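You operate a simulated robot arm through the tools that you are given. There is no shell and no other tool. Be economical: measure what you need, move in short steps, check, and stop when the job is done.

You are at the controls of a simulated robot arm. One attempt, no reset.

## Task
Finish winding the blue bobbin at HIGH tension, then press END.
Fine: tension slider to HIGH and roller arm on, winder slider till FULL and left home, arm away again after END. Leave the knob; move no bobbin. Where these are worked on the way, their far stop is far enough and under half their travel is too little: roller arm.

The check looks at the end state, three seconds after you hand in, the way a careful person would. Anything else that was tipped, shoved, dropped, spilled or broken makes it a failure.

## Robot
A 7-joint arm with a two-finger parallel gripper, fixed in place. Base frame: the origin is at the foot of the arm, x ahead of it, y to its left, z up; the work surface is at about z = 760. Units: mm, degrees, N and s.
With the tool pointing down near the work surface it reaches from about 200 to 680 mm from the base axis. Its first joint turns from -66.0 to 66.0 degrees. Payload 2.4 kg.
Tool frame: the origin (TCP) lies between the finger pads and is the grasp point; the fingertips stand 30 mm ahead of it; z points along the fingers, y is the line along which they close. The gripper opens to 94 mm. The fingers are 28 mm wide and 10 mm thick; the gripper's body (50 by 96 mm) begins 55 mm behind the TCP.
Orientation is that of the tool frame in the base frame, as a unit quaternion [x, y, z, w]. With the fingers straight down and closing along the base's y, the tool's x points along the base's -x, its y along +y and its z along -z.

## Interface
- The arm moves only by the tool drive_tool. Its argument "commands" is a list of rows, each a list of 3 entries, a list of its own where there are three numbers: the turn, a rotation vector about the tool's x, y, z in degrees, then the shift along the tool's x, y, z in mm, then the gripper command, from -1 (fully open) to 1 (shut), values between in proportion. In form: [[[ax, ay, az], [tx, ty, tz], hand], ...]. A call has 1 to 8 rows; each row is the pose to reach, as a shift and turn from the pose commanded when the call began, along the tool's axes at that moment. Each row takes 0.2 s and may step no farther than 50 mm and 8.6 degrees from the row before; otherwise, or with a gripper value out of range, the whole call is refused. A pose out of reach is approached as far as the arm can. The call stops where the force on the tool passes 90 N (or 10 N more than at its start, if that is more) or the arm is blocked; 0.2 s more then pass. Each finger travels about 153 mm/s and halts on what it meets, pressing with about 28 N; the grip force reading is that of the motor and also rises with nothing between the fingers. The clock runs only during rows and for 0.2 s after the last one: add rows that repeat a pose to give the fingers time. The reply holds the time, the measured pose of the TCP, the force on the tool along the base axes, the opening and the grip force, in the units named above and with some noise, with the torque about the TCP (base axes, N m) and any sound that the robot's microphone picked up, and new pictures: "pictures" is both (left out), scene, wrist or none.
- Cameras (640 x 400 px; columns grow to the right, rows downward): "scene" is fixed at [34.5, 473.8, 1439.5]; the picture's right is [-0.78, -0.62, 0.00], its down [-0.38, 0.47, -0.80] and it looks along [0.49, -0.62, -0.61] (base axes); focal length 326 px, centre (320, 200). "wrist" rides on the gripper at [76, 14, -102] in the tool frame; the picture's right is [-0.18, 0.98, 0.00], its down [-0.75, -0.14, -0.64] and it looks along [-0.63, -0.12, 0.77] (tool axes); focal length 243 px, centre (320, 200). There is no depth. A picture from a camera that has moved, and an enlarged one, comes with that camera's place and axes in the base frame and with its lens.
- enlarge(camera, box): a new picture of the part [left, top, right, bottom] of that camera's present view, enlarged. It takes no simulated time.
- hand_in(): hands the job in; it is judged then, once.

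Go step by step. Nothing tells you positions but the pictures and the camera data: compare them with the known pose of the tool, close in by small moves and look again before you grip or let go. The budget is 120 turns and 200 pictures, counting those below and the enlarged ones. Unless the task says otherwise, let go and move clear before handing in, and close with one line.

The tools are called after "Emit:" as name(argument=value, ...) on one line, values as JSON. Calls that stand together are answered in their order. drive_tool: Moves the arm, as the interface text tells. Its arguments: {"type":"object","properties":{"commands":{"type":"array"},"pictures":{"type":"string","enum":["both","scene","wrist","none"]}},"required":["commands"]} The other tools are called the same way: enlarge (camera, box) takes an enlarged picture of a part of a camera's view; hand_in () hands the job in.

At the start:

```text
clock: 0.0
position: [299.4, 116.4, 1067.3]
ee_rot: [0.0, 1.0, 0.0, -0.001]
wrist_force: [0.7, -0.7, 1.0]
moment: [0.01, 0.02, 0.03]
opening: 94.0
finger_force: 0.0
```

scene: 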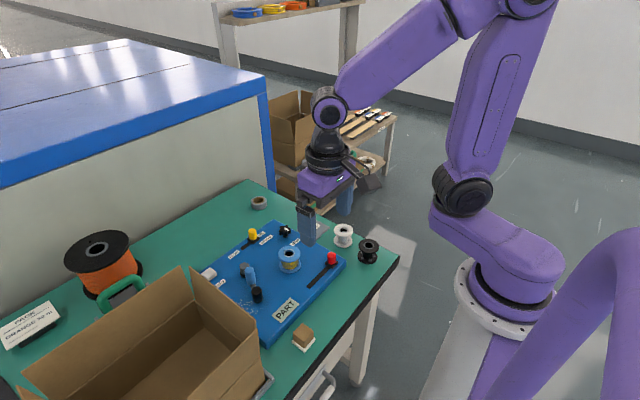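
wrist: 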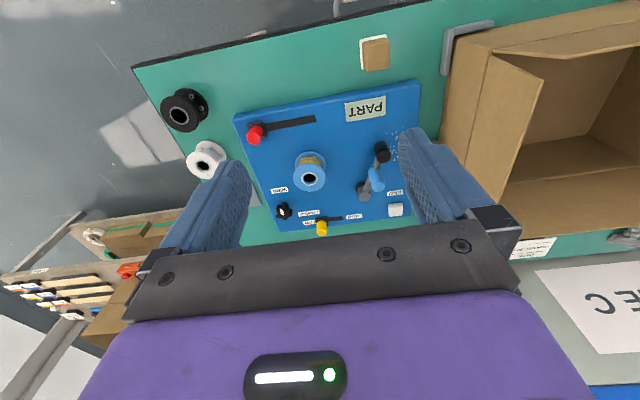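

I see a blue board with a yellow slider, a red slider, a black knob, a roller arm and a white button. I'll enlarge both views to read the labels.

Emit:
enlarge(camera="wrist", box=[220, 70, 430, 245])

Emit:
enlarge(camera="scene", box=[190, 210, 360, 350])

```text
2.29 times, centred on (325, 158) of wrist
camera zoom: at [222.7, 129.8, 1169.6], right [0.18, 0.98, 0.0], down [0.75, -0.14, 0.64], along [0.63, -0.12, -0.77], focal length 555 px, centre (309, 297)
```

zoom: 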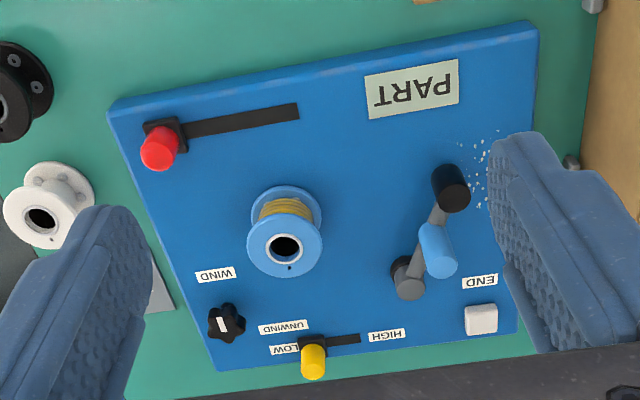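

```text
2.86 times, centred on (275, 280) of scene
camera zoom: at [34.5, 473.8, 1439.5], right [-0.78, -0.62, 0.0], down [-0.38, 0.47, -0.8], along [0.49, -0.62, -0.61], focal length 931 px, centre (449, -29)
```

zoom: 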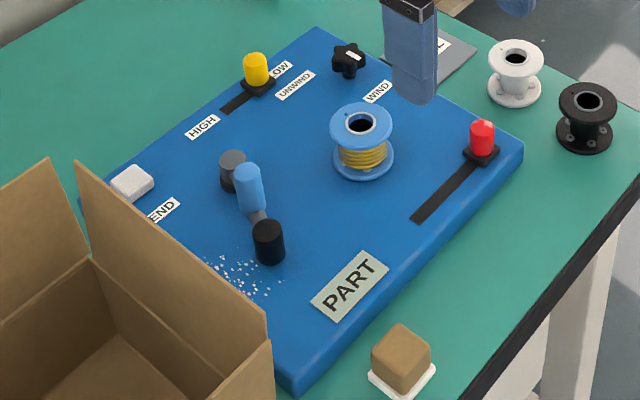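

The yellow tension knob is near (603, 64) with HIGH toward +y. The red winder knob is near (370, -3) with its slot running about 95 mm toward +y, and the roller arm is near (500, 150). I'll move above the yellow knob with the fingers half closed.

Emit:
drive_tool(commands=[[[0, 0, 0], [-38, -7, 15], 0.1], [[0, 0, 0], [-76, -14, 30], 0.1], [[0, 0, 0], [-114, -21, 45], 0.1], [[0, 0, 0], [-152, -28, 60], 0.1], [[0, 0, 0], [-190, -35, 75], 0.1], [[0, 0, 0], [-228, -42, 90], 0.1], [[0, 0, 0], [-266, -49, 105], 0.1], [[0, 0, 0], [-303, -52, 120], 0.1]])

```text
clock: 1.8
position: [602.9, 64.3, 945.2]
ee_rot: [-0.001, 1.0, 0.0, 0.0]
wrist_force: [0.5, 0.2, 0.4]
moment: [0.0, 0.0, 0.03]
opening: 42.3
finger_force: 0.0
camera wrist: at [526.4, 77.7, 1048.1], right [0.18, 0.98, 0.0], down [0.75, -0.14, 0.64], along [0.63, -0.12, -0.77], focal length 243 px, centre (320, 200)
```

scene: 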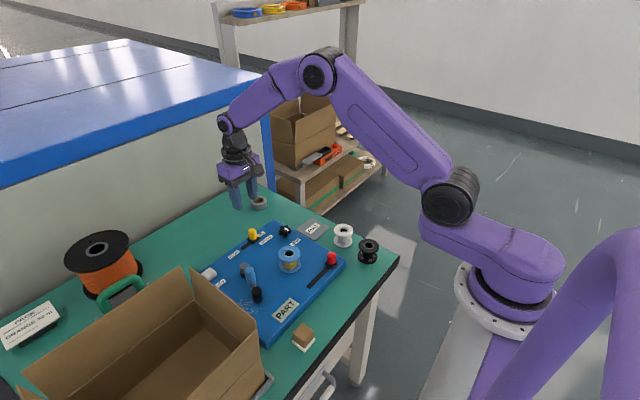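
wrist: 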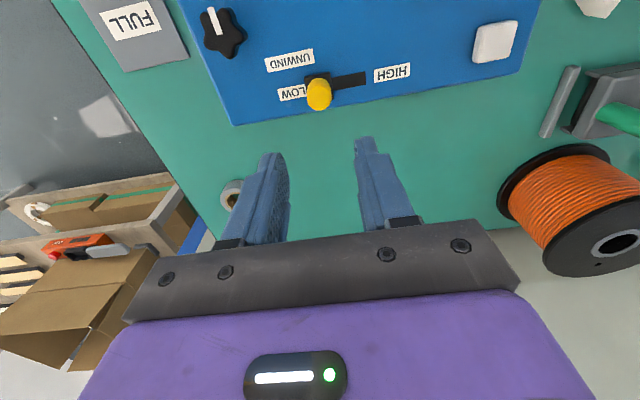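

I need a more precise position for the yellow knob, so I'll enlarge both views.

Emit:
enlarge(camera="wrist", box=[240, 20, 420, 132])

Emit:
enlarge(camera="scene", box=[200, 160, 296, 260])

```text
3.56 times, centred on (330, 76) of wrist
camera zoom: at [526.4, 77.7, 1048.1], right [0.18, 0.98, 0.0], down [0.75, -0.14, 0.64], along [0.63, -0.12, -0.77], focal length 863 px, centre (284, 641)
```

zoom: 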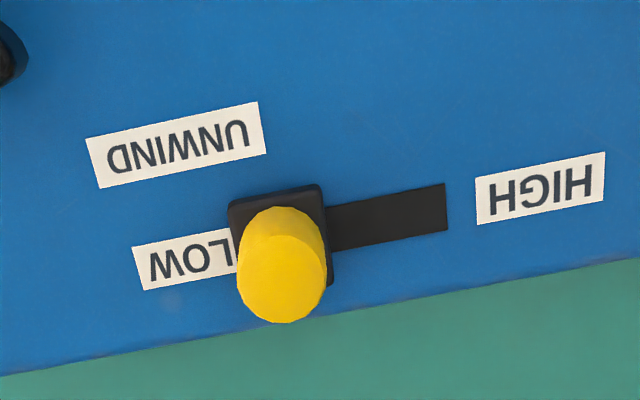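

```text
4.00 times, centred on (248, 210) of scene
camera zoom: at [34.5, 473.8, 1439.5], right [-0.78, -0.62, 0.0], down [-0.38, 0.47, -0.8], along [0.49, -0.62, -0.61], focal length 1303 px, centre (608, 160)
```

zoom: 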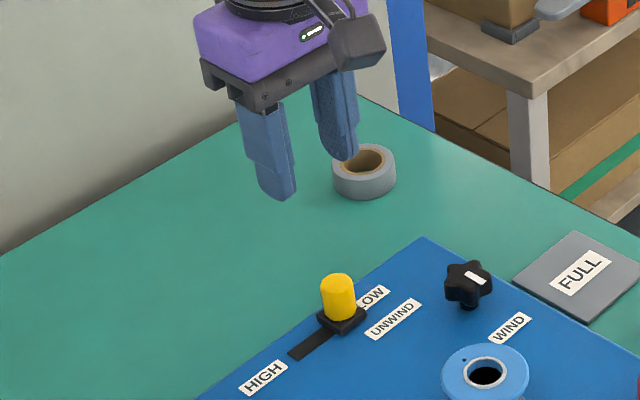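

The yellow knob is at about (598, 65) with its top near z 812, and the slot runs along (6, 52). I'll descend to just above the knob top and look again.

Emit:
drive_tool(commands=[[[0, 0, 0], [5, 1, 40], 0.1], [[0, 0, 0], [5, 1, 75], 0.1], [[0, 0, 0], [5, 1, 98], 0.1]])

Emit:
enlarge(camera="scene", box=[200, 180, 296, 260])

```text
clock: 2.6
position: [599.2, 64.5, 847.8]
ee_rot: [0.0, 1.0, 0.0, 0.0]
wrist_force: [0.2, -0.2, 0.1]
moment: [0.0, 0.01, -0.01]
opening: 42.4
finger_force: 0.0
camera wrist: at [521.8, 78.8, 949.5], right [0.18, 0.98, 0.0], down [0.75, -0.14, 0.64], along [0.63, -0.12, -0.77], focal length 243 px, centre (320, 200)
```

scene: 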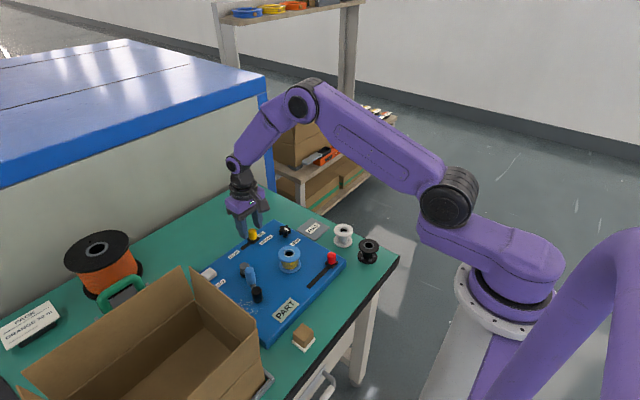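
wrist: 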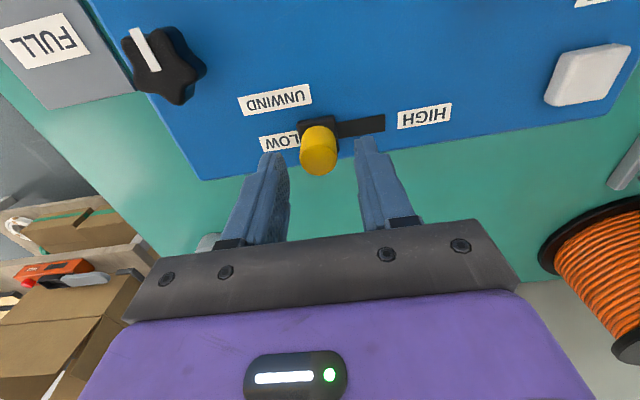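

```text
5.00 times, centred on (248, 220) of scene
camera zoom: at [34.5, 473.8, 1439.5], right [-0.78, -0.62, 0.0], down [-0.38, 0.47, -0.8], along [0.49, -0.62, -0.61], focal length 1629 px, centre (680, 100)
```

zoom: 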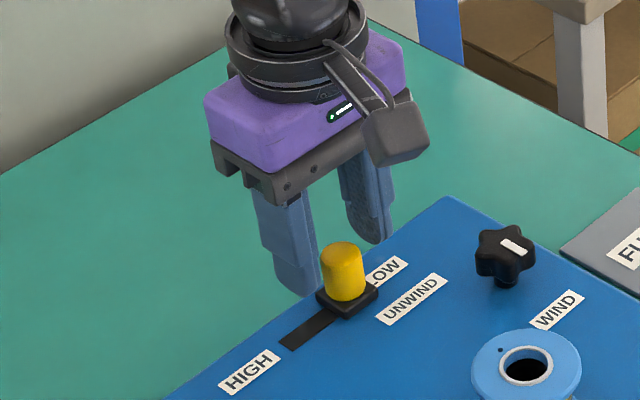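

The knob looks to be at about x 593, centred between the fingers in y. I'll shift slightly back, descend around it and grip.

Emit:
drive_tool(commands=[[[0, 0, 0], [6, -0.5, 10], 0.1], [[0, 0, 0], [6, -0.5, 27], 0.1], [[0, 0, 0], [6, -0.5, 27], 0.35], [[0, 0, 0], [6, -0.5, 27], 0.6], [[0, 0, 0], [6, -0.5, 27], 0.6]])

```text
clock: 3.8
position: [592.9, 64.7, 821.9]
ee_rot: [0.0, 1.0, 0.001, 0.0]
wrist_force: [-0.3, 3.4, -3.2]
moment: [0.16, -0.53, -0.18]
opening: 25.8
finger_force: 44.8
camera wrist: at [515.1, 78.5, 923.8], right [0.18, 0.98, 0.0], down [0.75, -0.14, 0.64], along [0.63, -0.12, -0.77], focal length 243 px, centre (320, 200)
```

scene: 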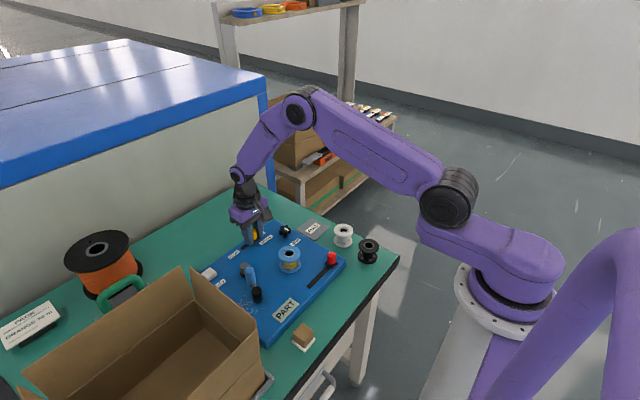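
wrist: 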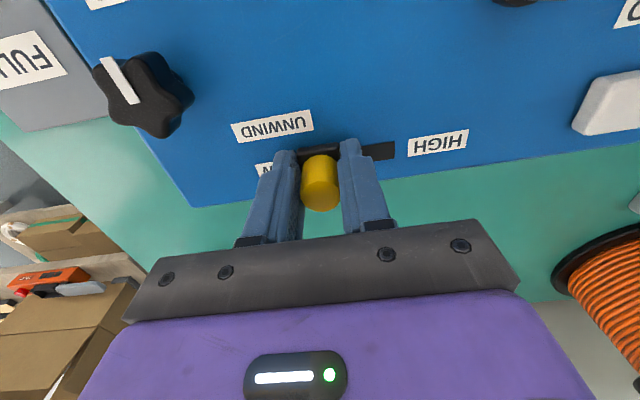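

I've gripped the knob. I'll drag it toward HIGH along the slot in short steps.

Emit:
drive_tool(commands=[[[0, 0, 0], [-1, 8, 0], 0.6], [[0, 0, 0], [-2, 16, 0], 0.6], [[0, 0, 0], [-2.8, 24, 0], 0.6], [[0, 0, 0], [-3.7, 32, 0], 0.6], [[0, 0, 0], [-4.4, 38, 0], 0.6]])

```text
clock: 5.0
position: [592.1, 102.0, 821.6]
ee_rot: [0.0, 1.0, -0.002, -0.006]
wrist_force: [-24.0, -1.2, 1.5]
moment: [0.09, -0.37, -0.12]
opening: 25.8
finger_force: 45.0
camera wrist: at [516.7, 116.5, 924.5], right [0.18, 0.98, 0.0], down [0.76, -0.14, 0.63], along [0.62, -0.12, -0.77], focal length 243 px, centre (320, 200)
```

scene: 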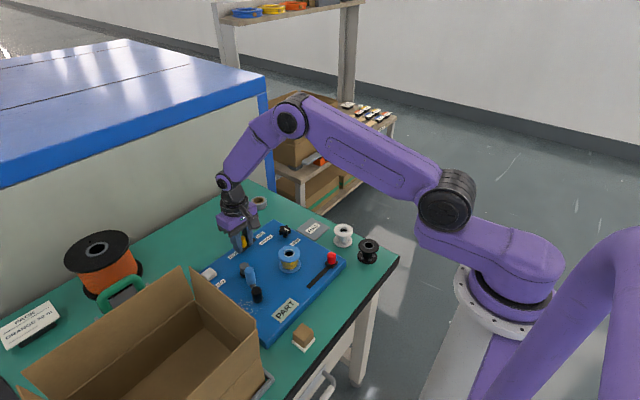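
wrist: 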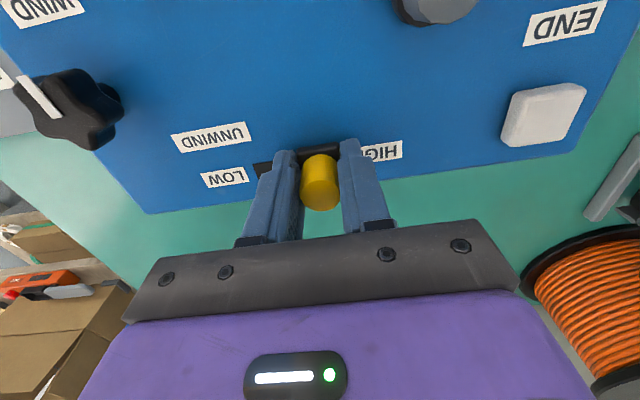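

The slot runs nearly straight along y, since the side load is on x. I'll correct x and push further to the stop.

Emit:
drive_tool(commands=[[[0, 0, 0], [4.5, 0, 0], 0.6], [[0, 0, 0], [4.5, 4, 0], 0.6], [[0, 0, 0], [4.5, 8, 0], 0.6]], pictures="none")

Emit:
enlarge(camera="wrist", box=[200, 100, 440, 240])

```text
clock: 5.8
position: [591.3, 104.6, 821.9]
ee_rot: [0.002, 1.0, -0.002, 0.0]
wrist_force: [-3.0, -19.1, -19.9]
moment: [-0.4, -0.91, 0.77]
opening: 25.7
finger_force: 44.8
```

```text
2.67 times, centred on (320, 170) of wrist
camera zoom: at [515.4, 119.2, 923.8], right [0.19, 0.98, 0.0], down [0.75, -0.14, 0.64], along [0.63, -0.12, -0.77], focal length 647 px, centre (320, 280)
```

zoom: 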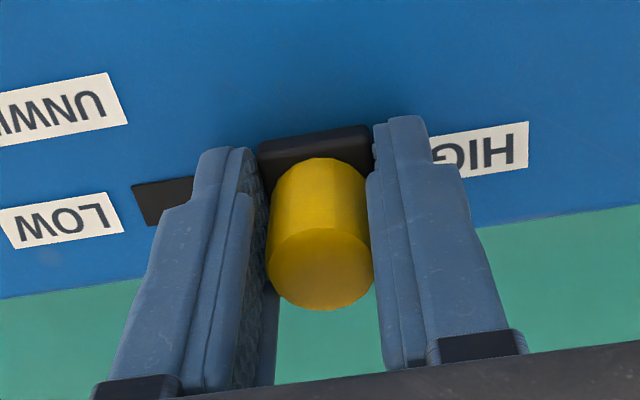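

The slider is at the HIGH stop, 40 mm along. I'll ease off, open, rise, and go back to view the roller arm and bobbin.

Emit:
drive_tool(commands=[[[0, 0, 0], [0, -4, 0], 0.6], [[0, 0, 0], [0, -4, 0], 0.1], [[0, 0, 0], [0, -4, 0], 0.1], [[0, 0, 0], [0, -4, -40], 0.1], [[0, 0, 0], [20, -4, -80], 0.1], [[0, 0, 0], [60, -4, -105], 0.1], [[0, 0, 0], [105, -4, -120], 0.1], [[0, 0, 0], [150, -4, -130], 0.1]])

Emit:
enlarge(camera="scene", box=[190, 210, 360, 350])

```text
clock: 7.6
position: [443.7, 104.8, 952.8]
ee_rot: [0.0, 1.0, 0.0, 0.001]
wrist_force: [-0.6, -0.2, 0.0]
moment: [0.0, 0.0, -0.03]
opening: 42.5
finger_force: 0.1
camera wrist: at [366.1, 118.6, 1055.3], right [0.18, 0.98, 0.0], down [0.75, -0.14, 0.64], along [0.63, -0.12, -0.77], focal length 243 px, centre (320, 200)
```

scene: 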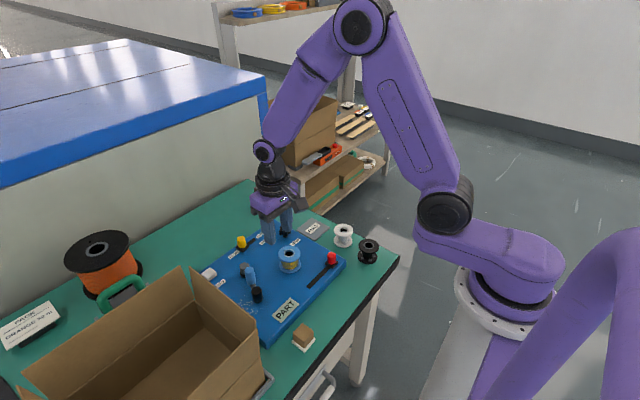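
wrist: 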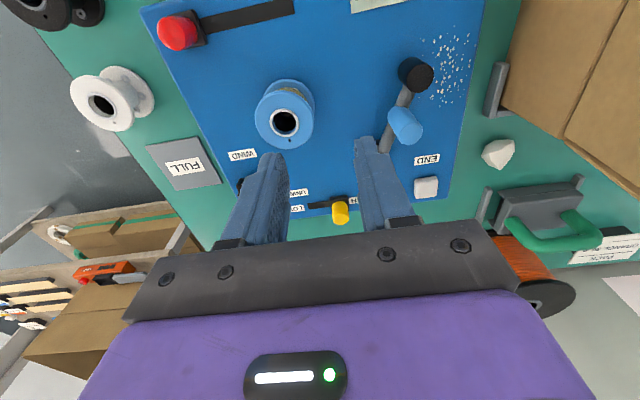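

```text
2.86 times, centred on (275, 280) of scene
camera zoom: at [34.5, 473.8, 1439.5], right [-0.78, -0.62, 0.0], down [-0.37, 0.47, -0.8], along [0.49, -0.62, -0.61], focal length 931 px, centre (449, -29)
```

zoom: 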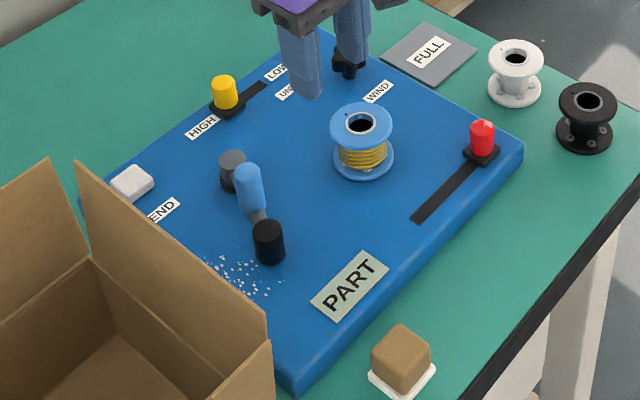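

Emit:
enlarge(camera="wrist", box=[240, 20, 480, 180])

Emit:
enlarge(camera="scene", box=[235, 235, 310, 315])

```text
2.50 times, centred on (360, 100) of wrist
camera zoom: at [366.1, 118.6, 1055.3], right [0.18, 0.98, 0.0], down [0.75, -0.14, 0.64], along [0.63, -0.12, -0.77], focal length 606 px, centre (220, 450)
```

zoom: 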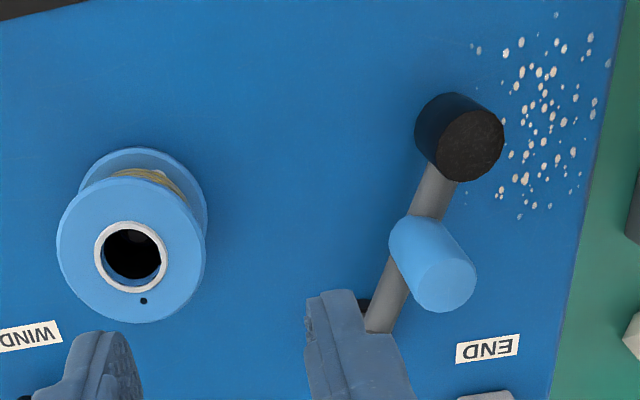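

```text
5.00 times, centred on (272, 275) of scene
camera zoom: at [34.5, 473.8, 1439.5], right [-0.78, -0.62, 0.0], down [-0.37, 0.47, -0.8], along [0.49, -0.62, -0.61], focal length 1629 px, centre (558, -175)
```

zoom: 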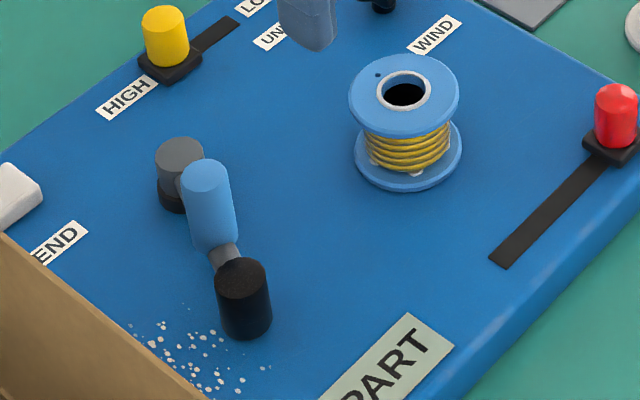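

The blue post looks like the handle, with its top near (476, 183, 844). The grey pivot is near (522, 164), and the black roller at the arm's end is near (439, 199) and swings toward the bobbin at (450, 68). I'll hover over the blue handle.

Emit:
drive_tool(commands=[[[0, 0, 0], [-16, 39, 10], 0.1], [[0, 0, 0], [-32, 78, 35], 0.1], [[0, 0, 0], [-32, 78, 70], 0.1]])

Emit:
enlarge(camera="scene", box=[200, 200, 310, 310])

```text
clock: 8.4
position: [474.5, 185.1, 883.8]
ee_rot: [0.0, 1.0, 0.0, 0.001]
wrist_force: [0.2, 0.5, 0.4]
moment: [0.02, 0.0, 0.01]
opening: 42.3
finger_force: 0.0
camera wrist: at [397.8, 198.5, 984.7], right [0.18, 0.98, 0.0], down [0.75, -0.14, 0.64], along [0.63, -0.12, -0.77], focal length 243 px, centre (320, 200)
```

scene: 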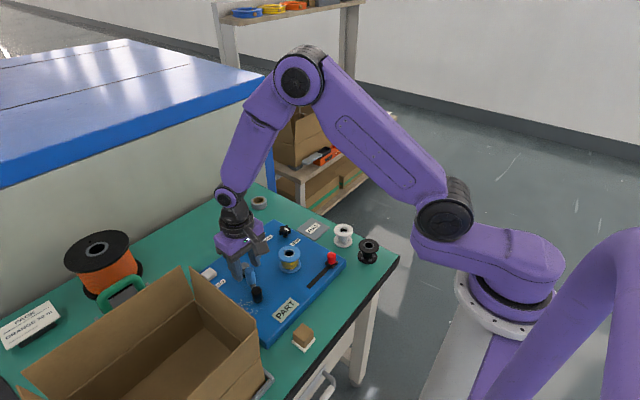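
wrist: 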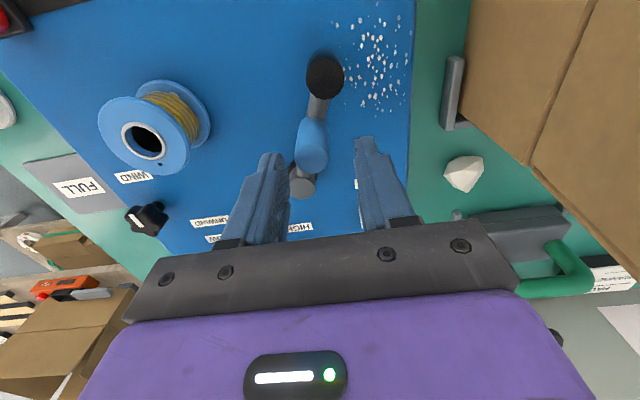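

```text
3.64 times, centred on (255, 255) of scene
camera zoom: at [34.4, 473.8, 1439.5], right [-0.78, -0.62, 0.0], down [-0.38, 0.47, -0.8], along [0.49, -0.62, -0.61], focal length 1185 px, centre (556, 0)
```

zoom: 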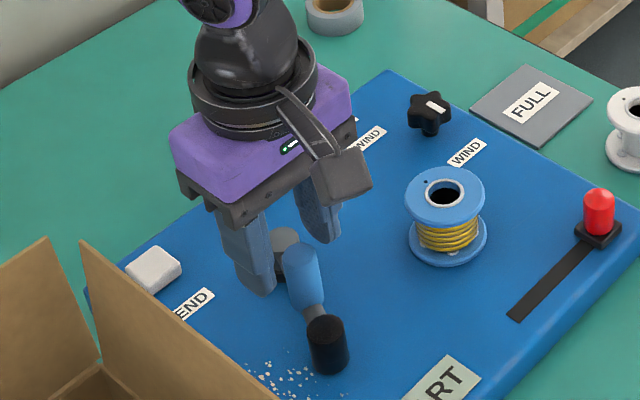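

The handle is between the fingers, at roughly (473, 181). I'll descend to about z 847 and close to a loose cage.

Emit:
drive_tool(commands=[[[0, 0, 0], [1, -3, 15], 0.1], [[0, 0, 0], [1, -3, 37], 0.1], [[0, 0, 0], [1, -3, 37], 0.35], [[0, 0, 0], [1, -3, 37], 0.35]])

Emit:
enlarge(camera="scene", box=[200, 200, 310, 310])

```text
clock: 9.4
position: [472.3, 180.0, 845.2]
ee_rot: [0.0, 1.0, 0.0, 0.0]
wrist_force: [-0.7, 0.0, -0.2]
moment: [0.0, 0.02, -0.01]
opening: 30.7
finger_force: 0.1
camera wrist: at [395.7, 194.3, 947.3], right [0.18, 0.98, 0.0], down [0.75, -0.14, 0.64], along [0.63, -0.12, -0.77], focal length 243 px, centre (320, 200)
```

scene: 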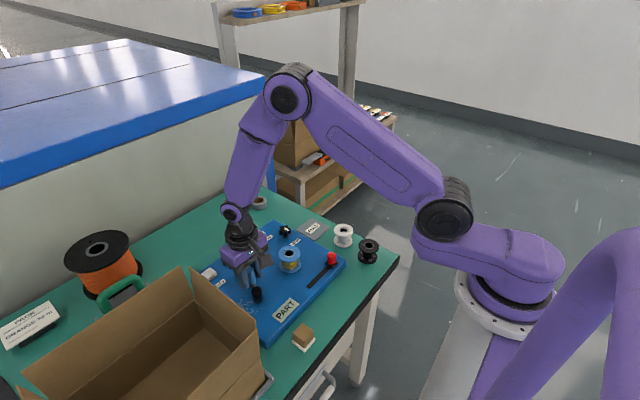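
wrist: 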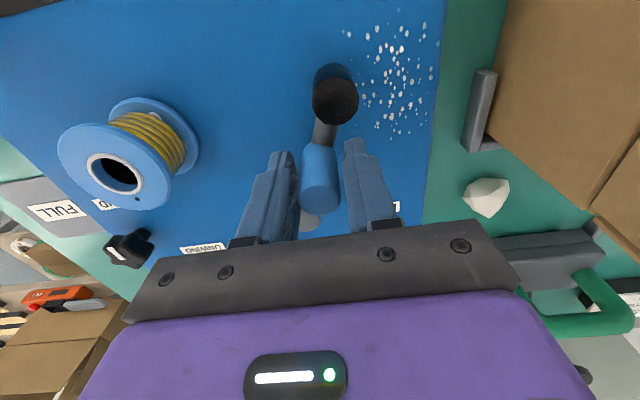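

```text
3.64 times, centred on (255, 255) of scene
camera zoom: at [34.5, 473.8, 1439.5], right [-0.78, -0.62, 0.0], down [-0.38, 0.47, -0.8], along [0.49, -0.62, -0.61], focal length 1185 px, centre (556, 0)
```

zoom: 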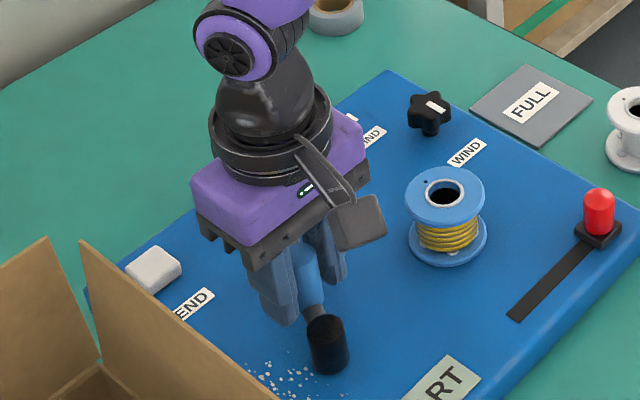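

The handle is caged. I'll push it along its arc toward the bobbin in small steps.

Emit:
drive_tool(commands=[[[0, 0, 0], [1, -5, 0], 0.35], [[0, 0, 0], [2.5, -12, 0], 0.35], [[0, 0, 0], [3.7, -20, 0], 0.35], [[0, 0, 0], [3.4, -28, 0], 0.35], [[0, 0, 0], [1.6, -35, 0], 0.35]])

Emit:
enlarge(camera="scene", box=[200, 200, 310, 310])

```text
clock: 10.6
position: [470.0, 146.3, 846.1]
ee_rot: [0.0, 1.0, 0.001, 0.0]
wrist_force: [0.2, 0.1, -0.5]
moment: [0.0, -0.03, 0.03]
opening: 30.8
finger_force: 0.2
camera wrist: at [393.7, 159.7, 947.7], right [0.18, 0.98, 0.0], down [0.75, -0.14, 0.64], along [0.63, -0.12, -0.77], focal length 243 px, centre (320, 200)
```

scene: 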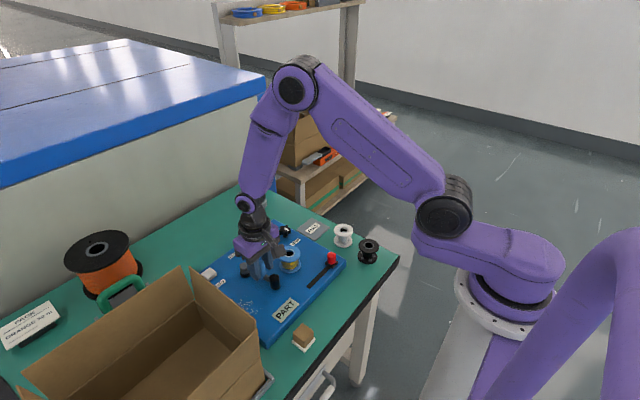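
wrist: 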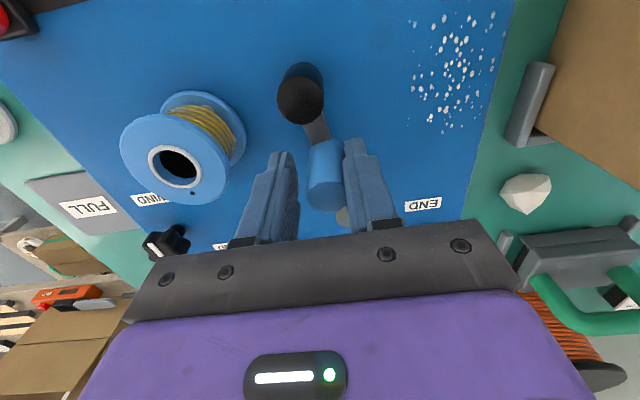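

```text
3.64 times, centred on (255, 255) of scene
camera zoom: at [34.5, 473.8, 1439.5], right [-0.78, -0.62, 0.0], down [-0.38, 0.47, -0.8], along [0.49, -0.62, -0.61], focal length 1185 px, centre (556, 0)
```

zoom: 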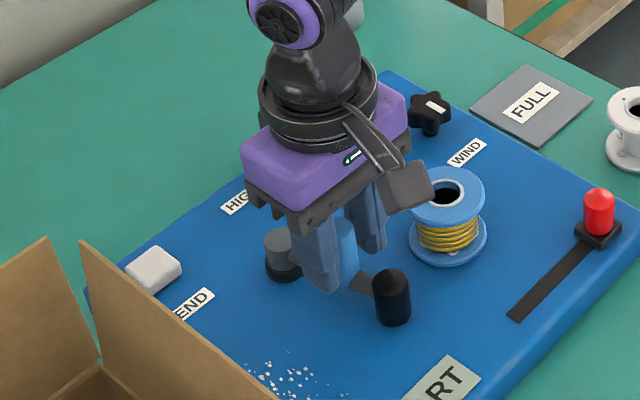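

The arm is swinging well. I'll continue along the arc gently until it meets resistance.

Emit:
drive_tool(commands=[[[0, 0, 0], [-3, -5, 0], 0.35], [[0, 0, 0], [-5, -9, 0], 0.35], [[0, 0, 0], [-8, -13, 0], 0.35], [[0, 0, 0], [-8, -13, 0], 0.35]])

Emit:
enlarge(camera="scene", box=[200, 200, 310, 310])

```text
clock: 11.6
position: [478.9, 135.1, 846.4]
ee_rot: [0.0, 1.0, 0.0, 0.001]
wrist_force: [-2.0, 2.6, 5.6]
moment: [0.18, -0.02, 0.06]
opening: 31.9
finger_force: 1.4
camera wrist: at [402.4, 147.8, 947.4], right [0.18, 0.98, 0.0], down [0.75, -0.14, 0.64], along [0.63, -0.12, -0.77], focal length 243 px, centre (320, 200)
```

scene: 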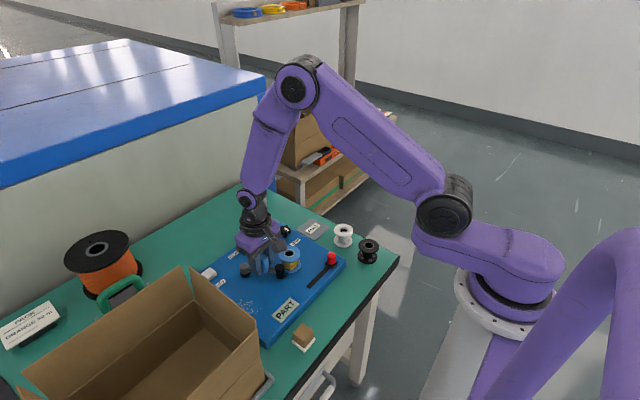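
wrist: 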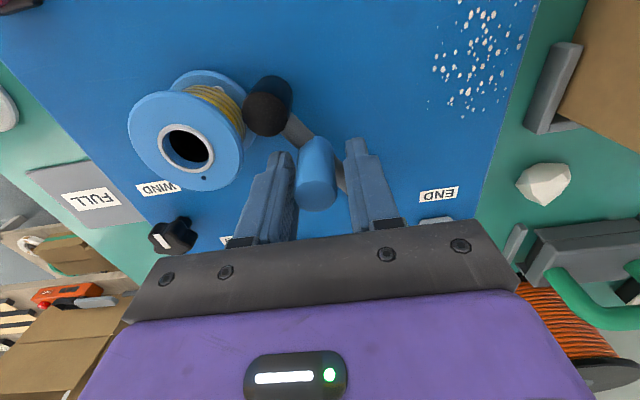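

```text
3.64 times, centred on (255, 255) of scene
camera zoom: at [34.3, 473.8, 1439.5], right [-0.78, -0.62, 0.0], down [-0.37, 0.47, -0.8], along [0.49, -0.62, -0.61], focal length 1185 px, centre (556, 0)
```

zoom: 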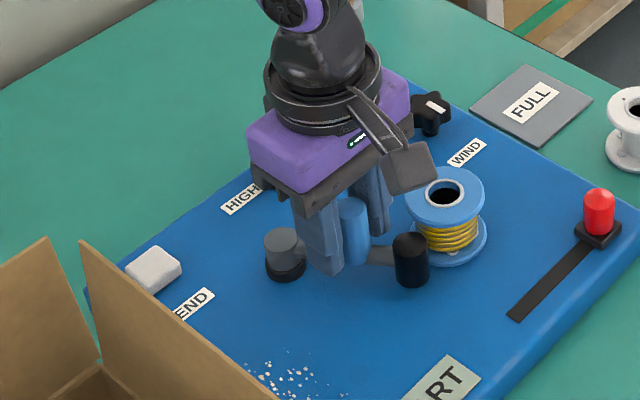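

The roller is close to the bobbin flange and light contact forces have started. One small nudge should show whether it's at the stop.

Emit:
drive_tool(commands=[[[0, 0, 0], [-2, -3, 0], 0.35], [[0, 0, 0], [-3, -5, 0], 0.35], [[0, 0, 0], [-3, -5, 0], 0.35]])

Emit:
enlarge(camera="wrist", box=[120, 40, 360, 220])

```text
clock: 12.4
position: [479.6, 130.1, 846.3]
ee_rot: [-0.002, 1.0, 0.0, -0.001]
wrist_force: [-19.3, 15.9, 17.8]
moment: [0.84, 0.29, 0.54]
opening: 39.4
finger_force: 7.5
camera wrist: at [403.2, 143.9, 947.7], right [0.18, 0.98, 0.0], down [0.76, -0.14, 0.64], along [0.63, -0.12, -0.77], focal length 243 px, centre (320, 200)
```

scene: 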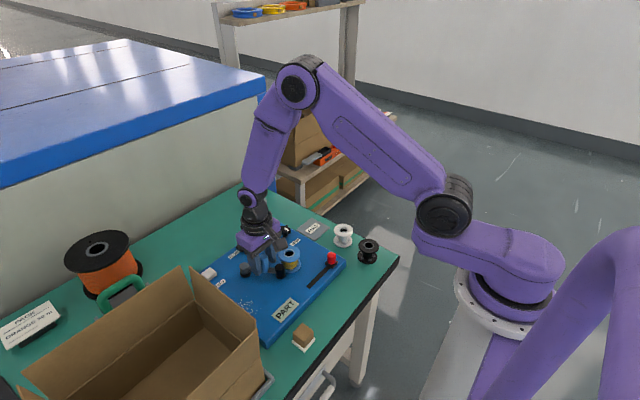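
wrist: 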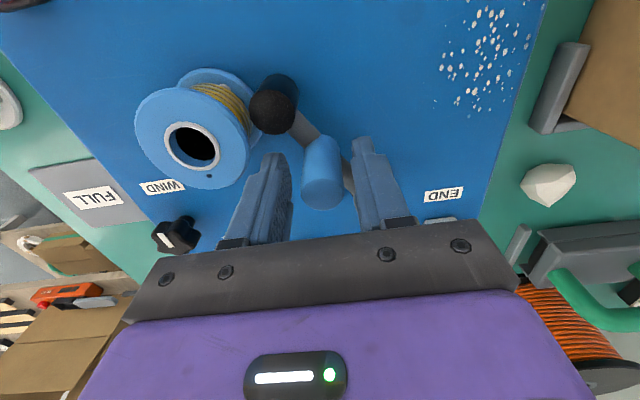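

```text
2.22 times, centred on (240, 130) of wrist
camera zoom: at [403.2, 143.9, 947.7], right [0.18, 0.98, 0.0], down [0.76, -0.14, 0.64], along [0.63, -0.12, -0.77], focal length 539 px, centre (498, 356)
```

zoom: 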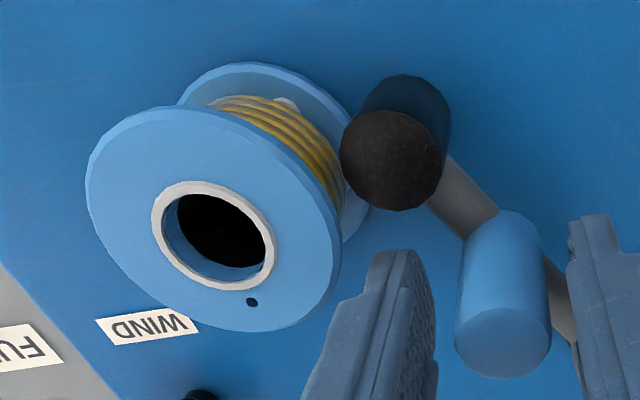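

The roller arm is at its stop against the bobbin. I'll back off, rise, and travel to the red winder knob.

Emit:
drive_tool(commands=[[[0, 0, 0], [1, 5, 0], 0.2], [[0, 0, 0], [1, 5, -45], 0.1], [[0, 0, 0], [3, 5, -80], 0.1], [[0, 0, 0], [35, -30, -80], 0.1], [[0, 0, 0], [65, -68, -80], 0.1], [[0, 0, 0], [95, -105, -80], 0.1], [[0, 0, 0], [107, -130, -80], 0.1], [[0, 0, 0], [107, -130, -60], 0.1]])

Emit:
enlarge(camera="scene", box=[230, 200, 360, 310])

```text
clock: 14.2
position: [374.1, -0.7, 905.0]
ee_rot: [0.0, 1.0, 0.0, 0.001]
wrist_force: [0.4, 0.8, -0.3]
moment: [-0.01, -0.02, -0.03]
opening: 42.2
finger_force: 0.1
camera wrist: at [297.4, 12.4, 1007.0], right [0.18, 0.98, 0.0], down [0.75, -0.14, 0.64], along [0.63, -0.12, -0.77], focal length 243 px, centre (320, 200)
```

scene: 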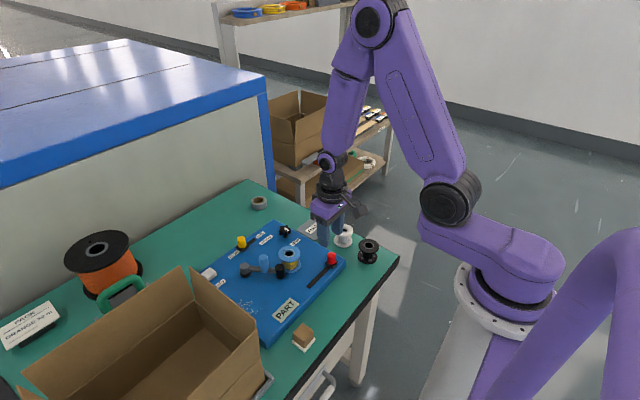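
wrist: 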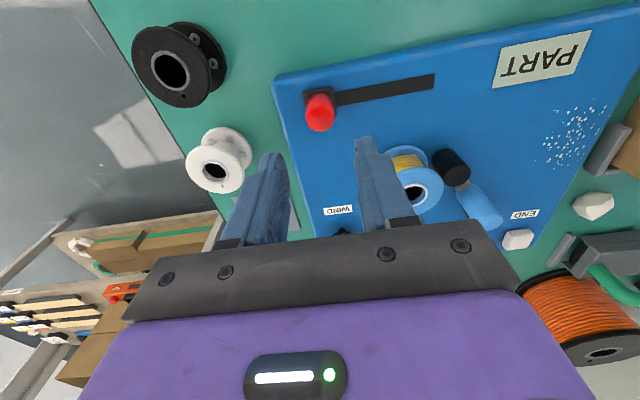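

```text
3.64 times, centred on (295, 255) of scene
camera zoom: at [34.5, 473.8, 1439.5], right [-0.78, -0.62, 0.0], down [-0.37, 0.47, -0.8], along [0.49, -0.62, -0.61], focal length 1185 px, centre (411, 0)
```

zoom: 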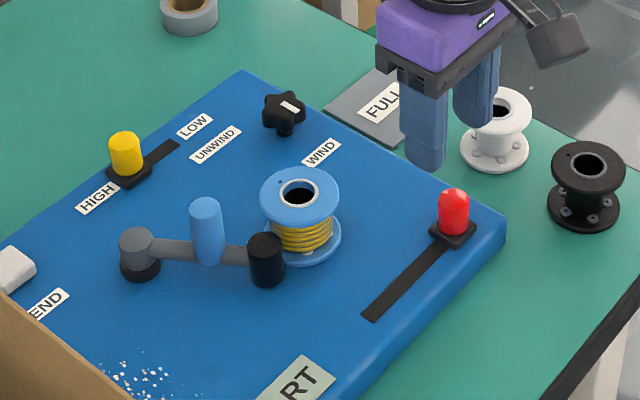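

The red knob is at about (368, -2) and its slot runs along +y to about y 88. I'll descend and grip it.

Emit:
drive_tool(commands=[[[0, 0, 0], [6, -1, 40], 0.1], [[0, 0, 0], [6, -1, 65], 0.1], [[0, 0, 0], [6, -1, 83], 0.1], [[0, 0, 0], [6, -1, 83], 0.35], [[0, 0, 0], [6, -1, 83], 0.6], [[0, 0, 0], [6, -1, 83], 0.6]])

```text
clock: 15.6
position: [368.9, -0.5, 822.3]
ee_rot: [-0.002, 1.0, 0.0, 0.0]
wrist_force: [-0.5, 26.2, -12.0]
moment: [0.73, -0.75, -0.63]
opening: 25.7
finger_force: 44.9
camera wrist: at [291.9, 13.3, 924.1], right [0.18, 0.98, 0.0], down [0.75, -0.14, 0.64], along [0.63, -0.12, -0.77], focal length 243 px, centre (320, 200)
```

scene: 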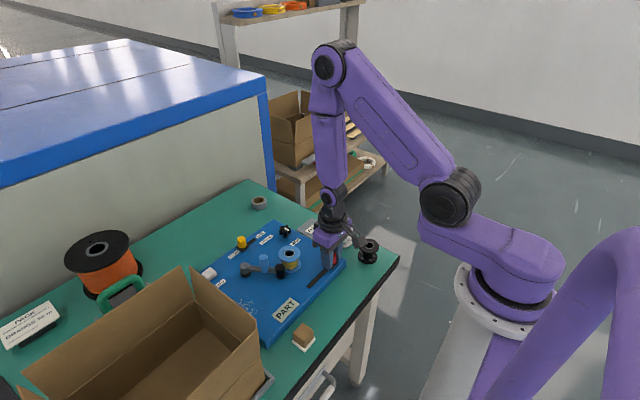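
wrist: 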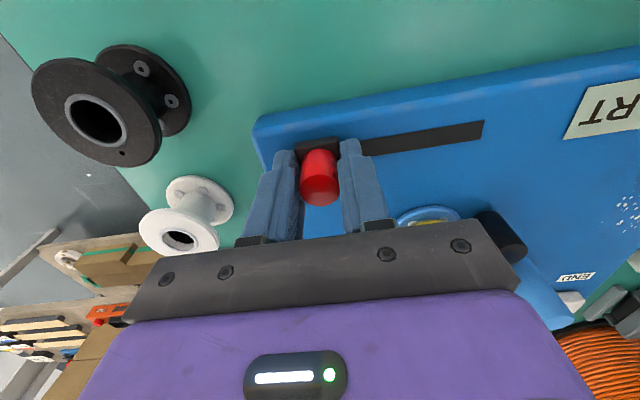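

I've gripped the knob. I'll move the winder slider along +y and watch and listen.

Emit:
drive_tool(commands=[[[0, 0, 0], [0, 12, 0], 0.6], [[0, 0, 0], [0, 22, 0], 0.6], [[0, 0, 0], [0, 32, 0], 0.6], [[0, 0, 0], [0, 42, 0], 0.6]])

Emit:
enlarge(camera="scene", box=[230, 200, 360, 310])

```text
clock: 16.6
position: [369.0, 38.8, 822.7]
ee_rot: [0.001, 1.0, 0.0, -0.001]
wrist_force: [0.4, -1.1, -18.7]
moment: [-0.07, 0.12, 0.13]
opening: 25.8
finger_force: 44.5
camera wrist: at [292.2, 53.4, 924.9], right [0.19, 0.98, 0.0], down [0.75, -0.14, 0.64], along [0.63, -0.12, -0.77], focal length 243 px, centre (320, 200)
```

scene: 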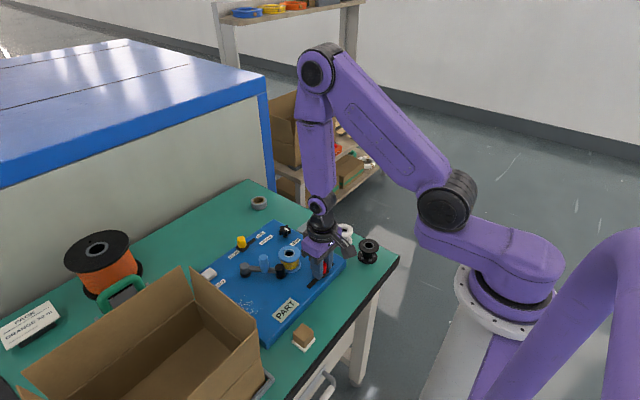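
wrist: 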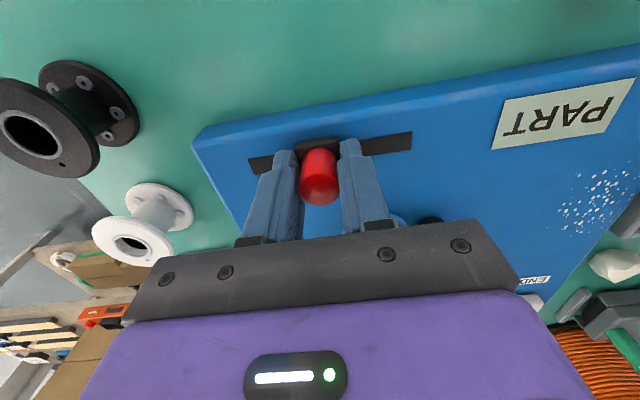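

```text
3.64 times, centred on (295, 255) of scene
camera zoom: at [34.7, 473.8, 1439.5], right [-0.78, -0.62, 0.0], down [-0.38, 0.47, -0.8], along [0.49, -0.62, -0.61], focal length 1185 px, centre (411, 0)
```

zoom: 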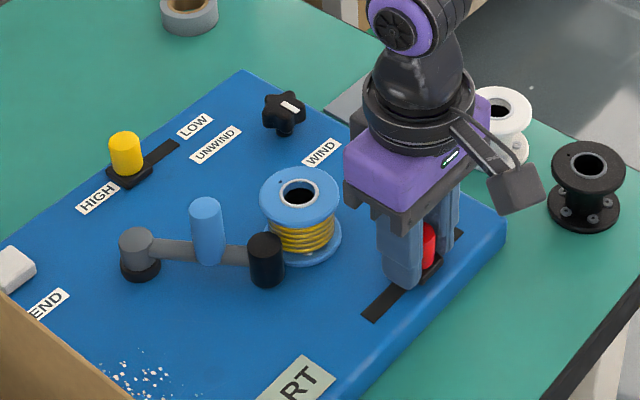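

The slider moves freely. I'll carry on to the far end of the slot and look at the bobbin.

Emit:
drive_tool(commands=[[[0, 0, 0], [0, 12, 0], 0.6], [[0, 0, 0], [0, 22, 0], 0.6], [[0, 0, 0], [0, 32, 0], 0.6], [[0, 0, 0], [0, 40, 0], 0.6], [[0, 0, 0], [0, 46, 0], 0.6], [[0, 0, 0], [0, 50, 0], 0.6]])

Emit:
enlarge(camera="scene", box=[230, 200, 360, 310])

```text
clock: 18.0
position: [368.5, 89.5, 823.4]
ee_rot: [-0.001, 1.0, 0.0, -0.001]
wrist_force: [-2.0, -1.7, 33.3]
moment: [-0.05, 0.39, -0.09]
opening: 25.6
finger_force: 45.2
camera wrist: at [291.9, 103.1, 924.8], right [0.18, 0.98, 0.0], down [0.75, -0.14, 0.64], along [0.63, -0.12, -0.77], focal length 243 px, centre (320, 200)
```

scene: 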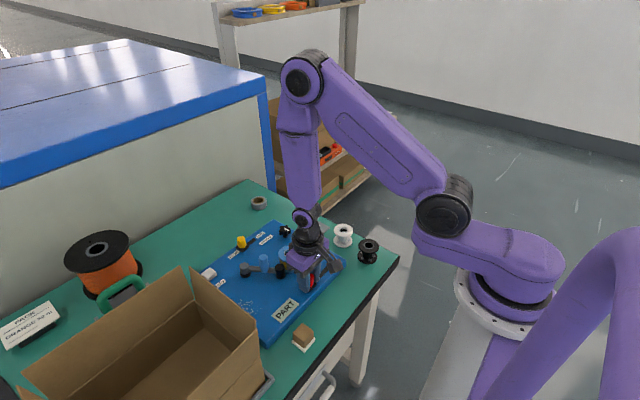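
wrist: 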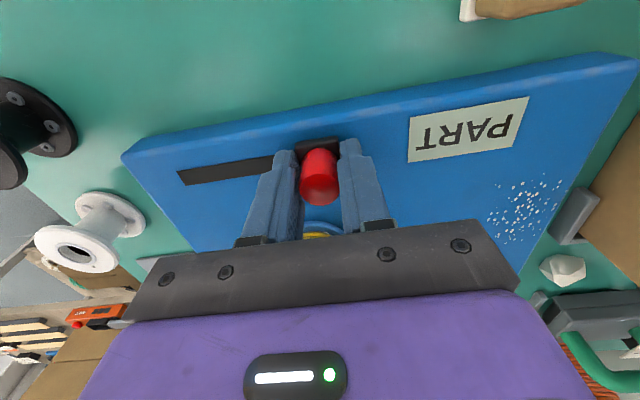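

```text
3.64 times, centred on (295, 255) of scene
camera zoom: at [34.0, 473.7, 1439.6], right [-0.78, -0.62, 0.0], down [-0.37, 0.48, -0.8], along [0.49, -0.62, -0.61], focal length 1185 px, centre (411, 0)
```

zoom: 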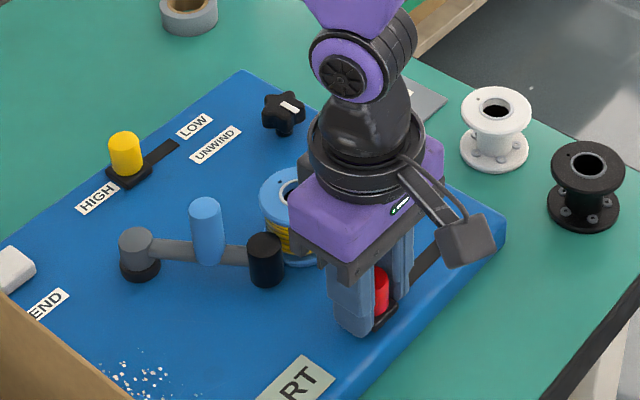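

The slider is at the far end, about 89 mm along. I'll bring it back home and inspect how full the bobbin is.

Emit:
drive_tool(commands=[[[0, 0, 0], [0, -13, 0], 0.6], [[0, 0, 0], [0, -26, 0], 0.6], [[0, 0, 0], [0, -39, 0], 0.6], [[0, 0, 0], [0, -52, 0], 0.6], [[0, 0, 0], [0, -65, 0], 0.6], [[0, 0, 0], [0, -77, 0], 0.6], [[0, 0, 0], [0, -85, 0], 0.6], [[0, 0, 0], [0, -91, 0], 0.6]], pictures="none")

Emit:
enlarge(camera="scene", box=[230, 200, 360, 310])

```text
clock: 19.8
position: [368.1, -0.6, 823.3]
ee_rot: [0.0, 1.0, 0.0, -0.001]
wrist_force: [-1.1, 17.9, -36.6]
moment: [0.33, 0.23, -0.6]
opening: 25.6
finger_force: 45.0
```

```text
3.64 times, centred on (295, 255) of scene
camera zoom: at [34.9, 474.2, 1439.4], right [-0.78, -0.62, 0.0], down [-0.38, 0.47, -0.8], along [0.49, -0.62, -0.61], focal length 1185 px, centre (411, 0)
```

zoom: 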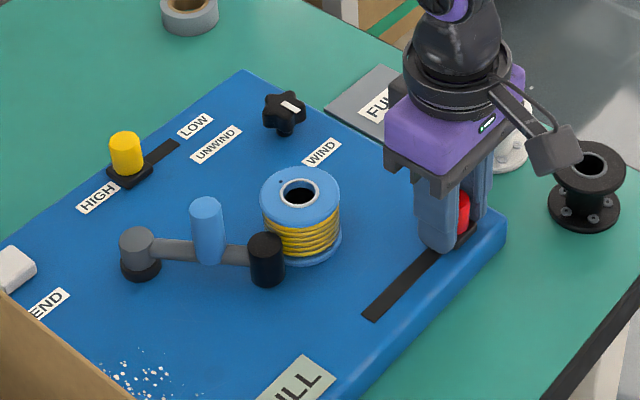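

The yarn has grown and the PART sign now seems to read FULL. I'll verify it before going on.

Emit:
enlarge(camera="scene", box=[250, 240, 330, 330])

```text
4.44 times, centred on (290, 285) of scene
camera zoom: at [34.9, 474.2, 1439.4], right [-0.78, -0.62, 0.0], down [-0.38, 0.47, -0.8], along [0.49, -0.62, -0.61], focal length 1448 px, centre (453, -178)
```

zoom: 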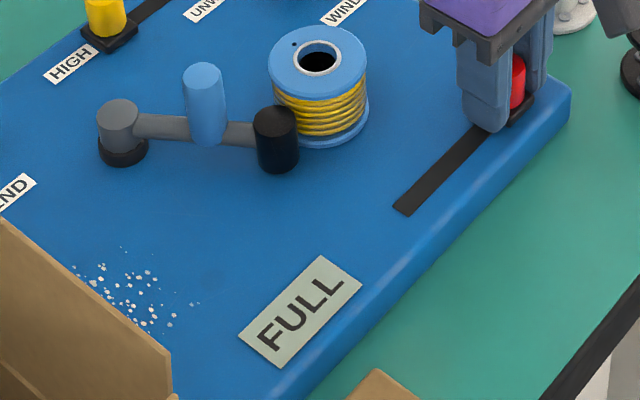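

The sign reads FULL and the slider is home. I'll release, rise, and move toward the END button at about (586, 227).

Emit:
drive_tool(commands=[[[0, 0, 0], [0, 1, 0], 0.3], [[0, 0, 0], [0, 1, 0], 0.1], [[0, 0, 0], [0, 1, 0], 0.1], [[0, 0, 0], [0, 1, -45], 0.1], [[0, 0, 0], [0, 1, -90], 0.1], [[0, 0, 0], [-20, 25, -110], 0.1], [[0, 0, 0], [-50, 60, -110], 0.1], [[0, 0, 0], [-82, 95, -110], 0.5]], pictures="none")

Emit:
drive_tool(commands=[[[0, 0, 0], [-32, 32, 0], 1], [[0, 0, 0], [-64, 64, 0], 1], [[0, 0, 0], [-96, 96, 0], 1], [[0, 0, 0], [-128, 120, 0], 1], [[0, 0, 0], [-136, 130, 20], 1], [[0, 0, 0], [-136, 130, 40], 1]])

Emit:
enlarge(camera="scene", box=[180, 200, 310, 320])

```text
clock: 21.6
position: [450.7, 90.7, 931.0]
ee_rot: [0.0, 1.0, -0.001, 0.0]
wrist_force: [0.3, 0.3, -0.3]
moment: [-0.01, 0.0, 0.01]
opening: 23.1
finger_force: 0.1
```

```text
clock: 23.0
position: [585.2, 224.7, 891.0]
ee_rot: [0.001, 1.0, 0.0, 0.0]
wrist_force: [-0.1, 0.0, 0.4]
moment: [-0.01, 0.01, 0.01]
opening: 0.0
finger_force: 28.3
camera wrist: at [508.6, 237.8, 993.1], right [0.18, 0.98, 0.0], down [0.75, -0.14, 0.64], along [0.63, -0.12, -0.77], focal length 243 px, centre (320, 200)
```

scene: 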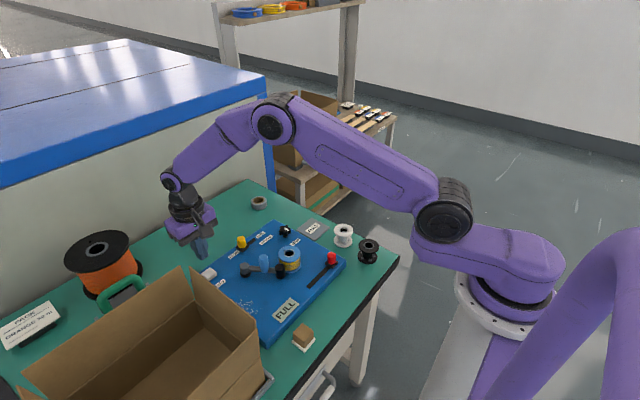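
wrist: 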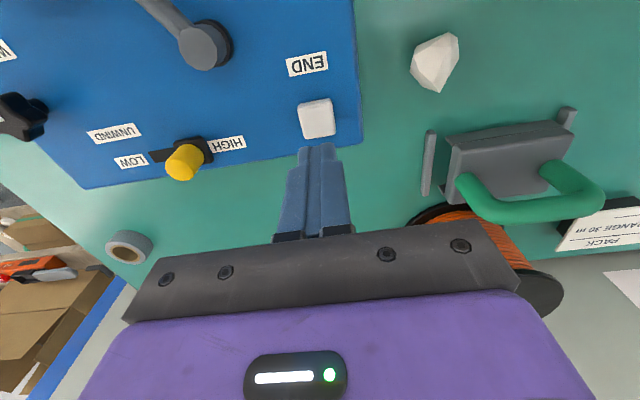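

```text
3.33 times, centred on (245, 260) of scene
camera zoom: at [34.5, 473.8, 1439.5], right [-0.78, -0.62, 0.0], down [-0.38, 0.47, -0.8], along [0.49, -0.62, -0.61], focal length 1086 px, centre (570, 0)
```

zoom: 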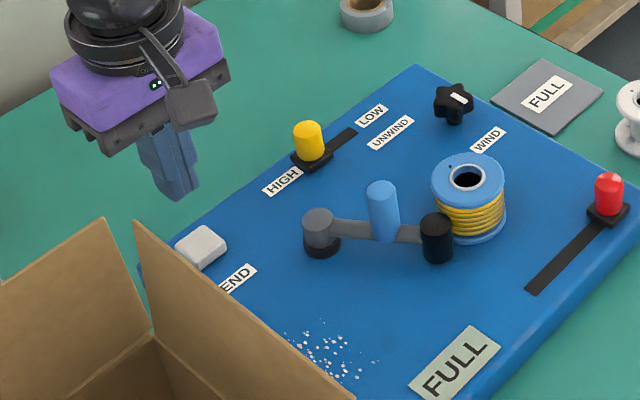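

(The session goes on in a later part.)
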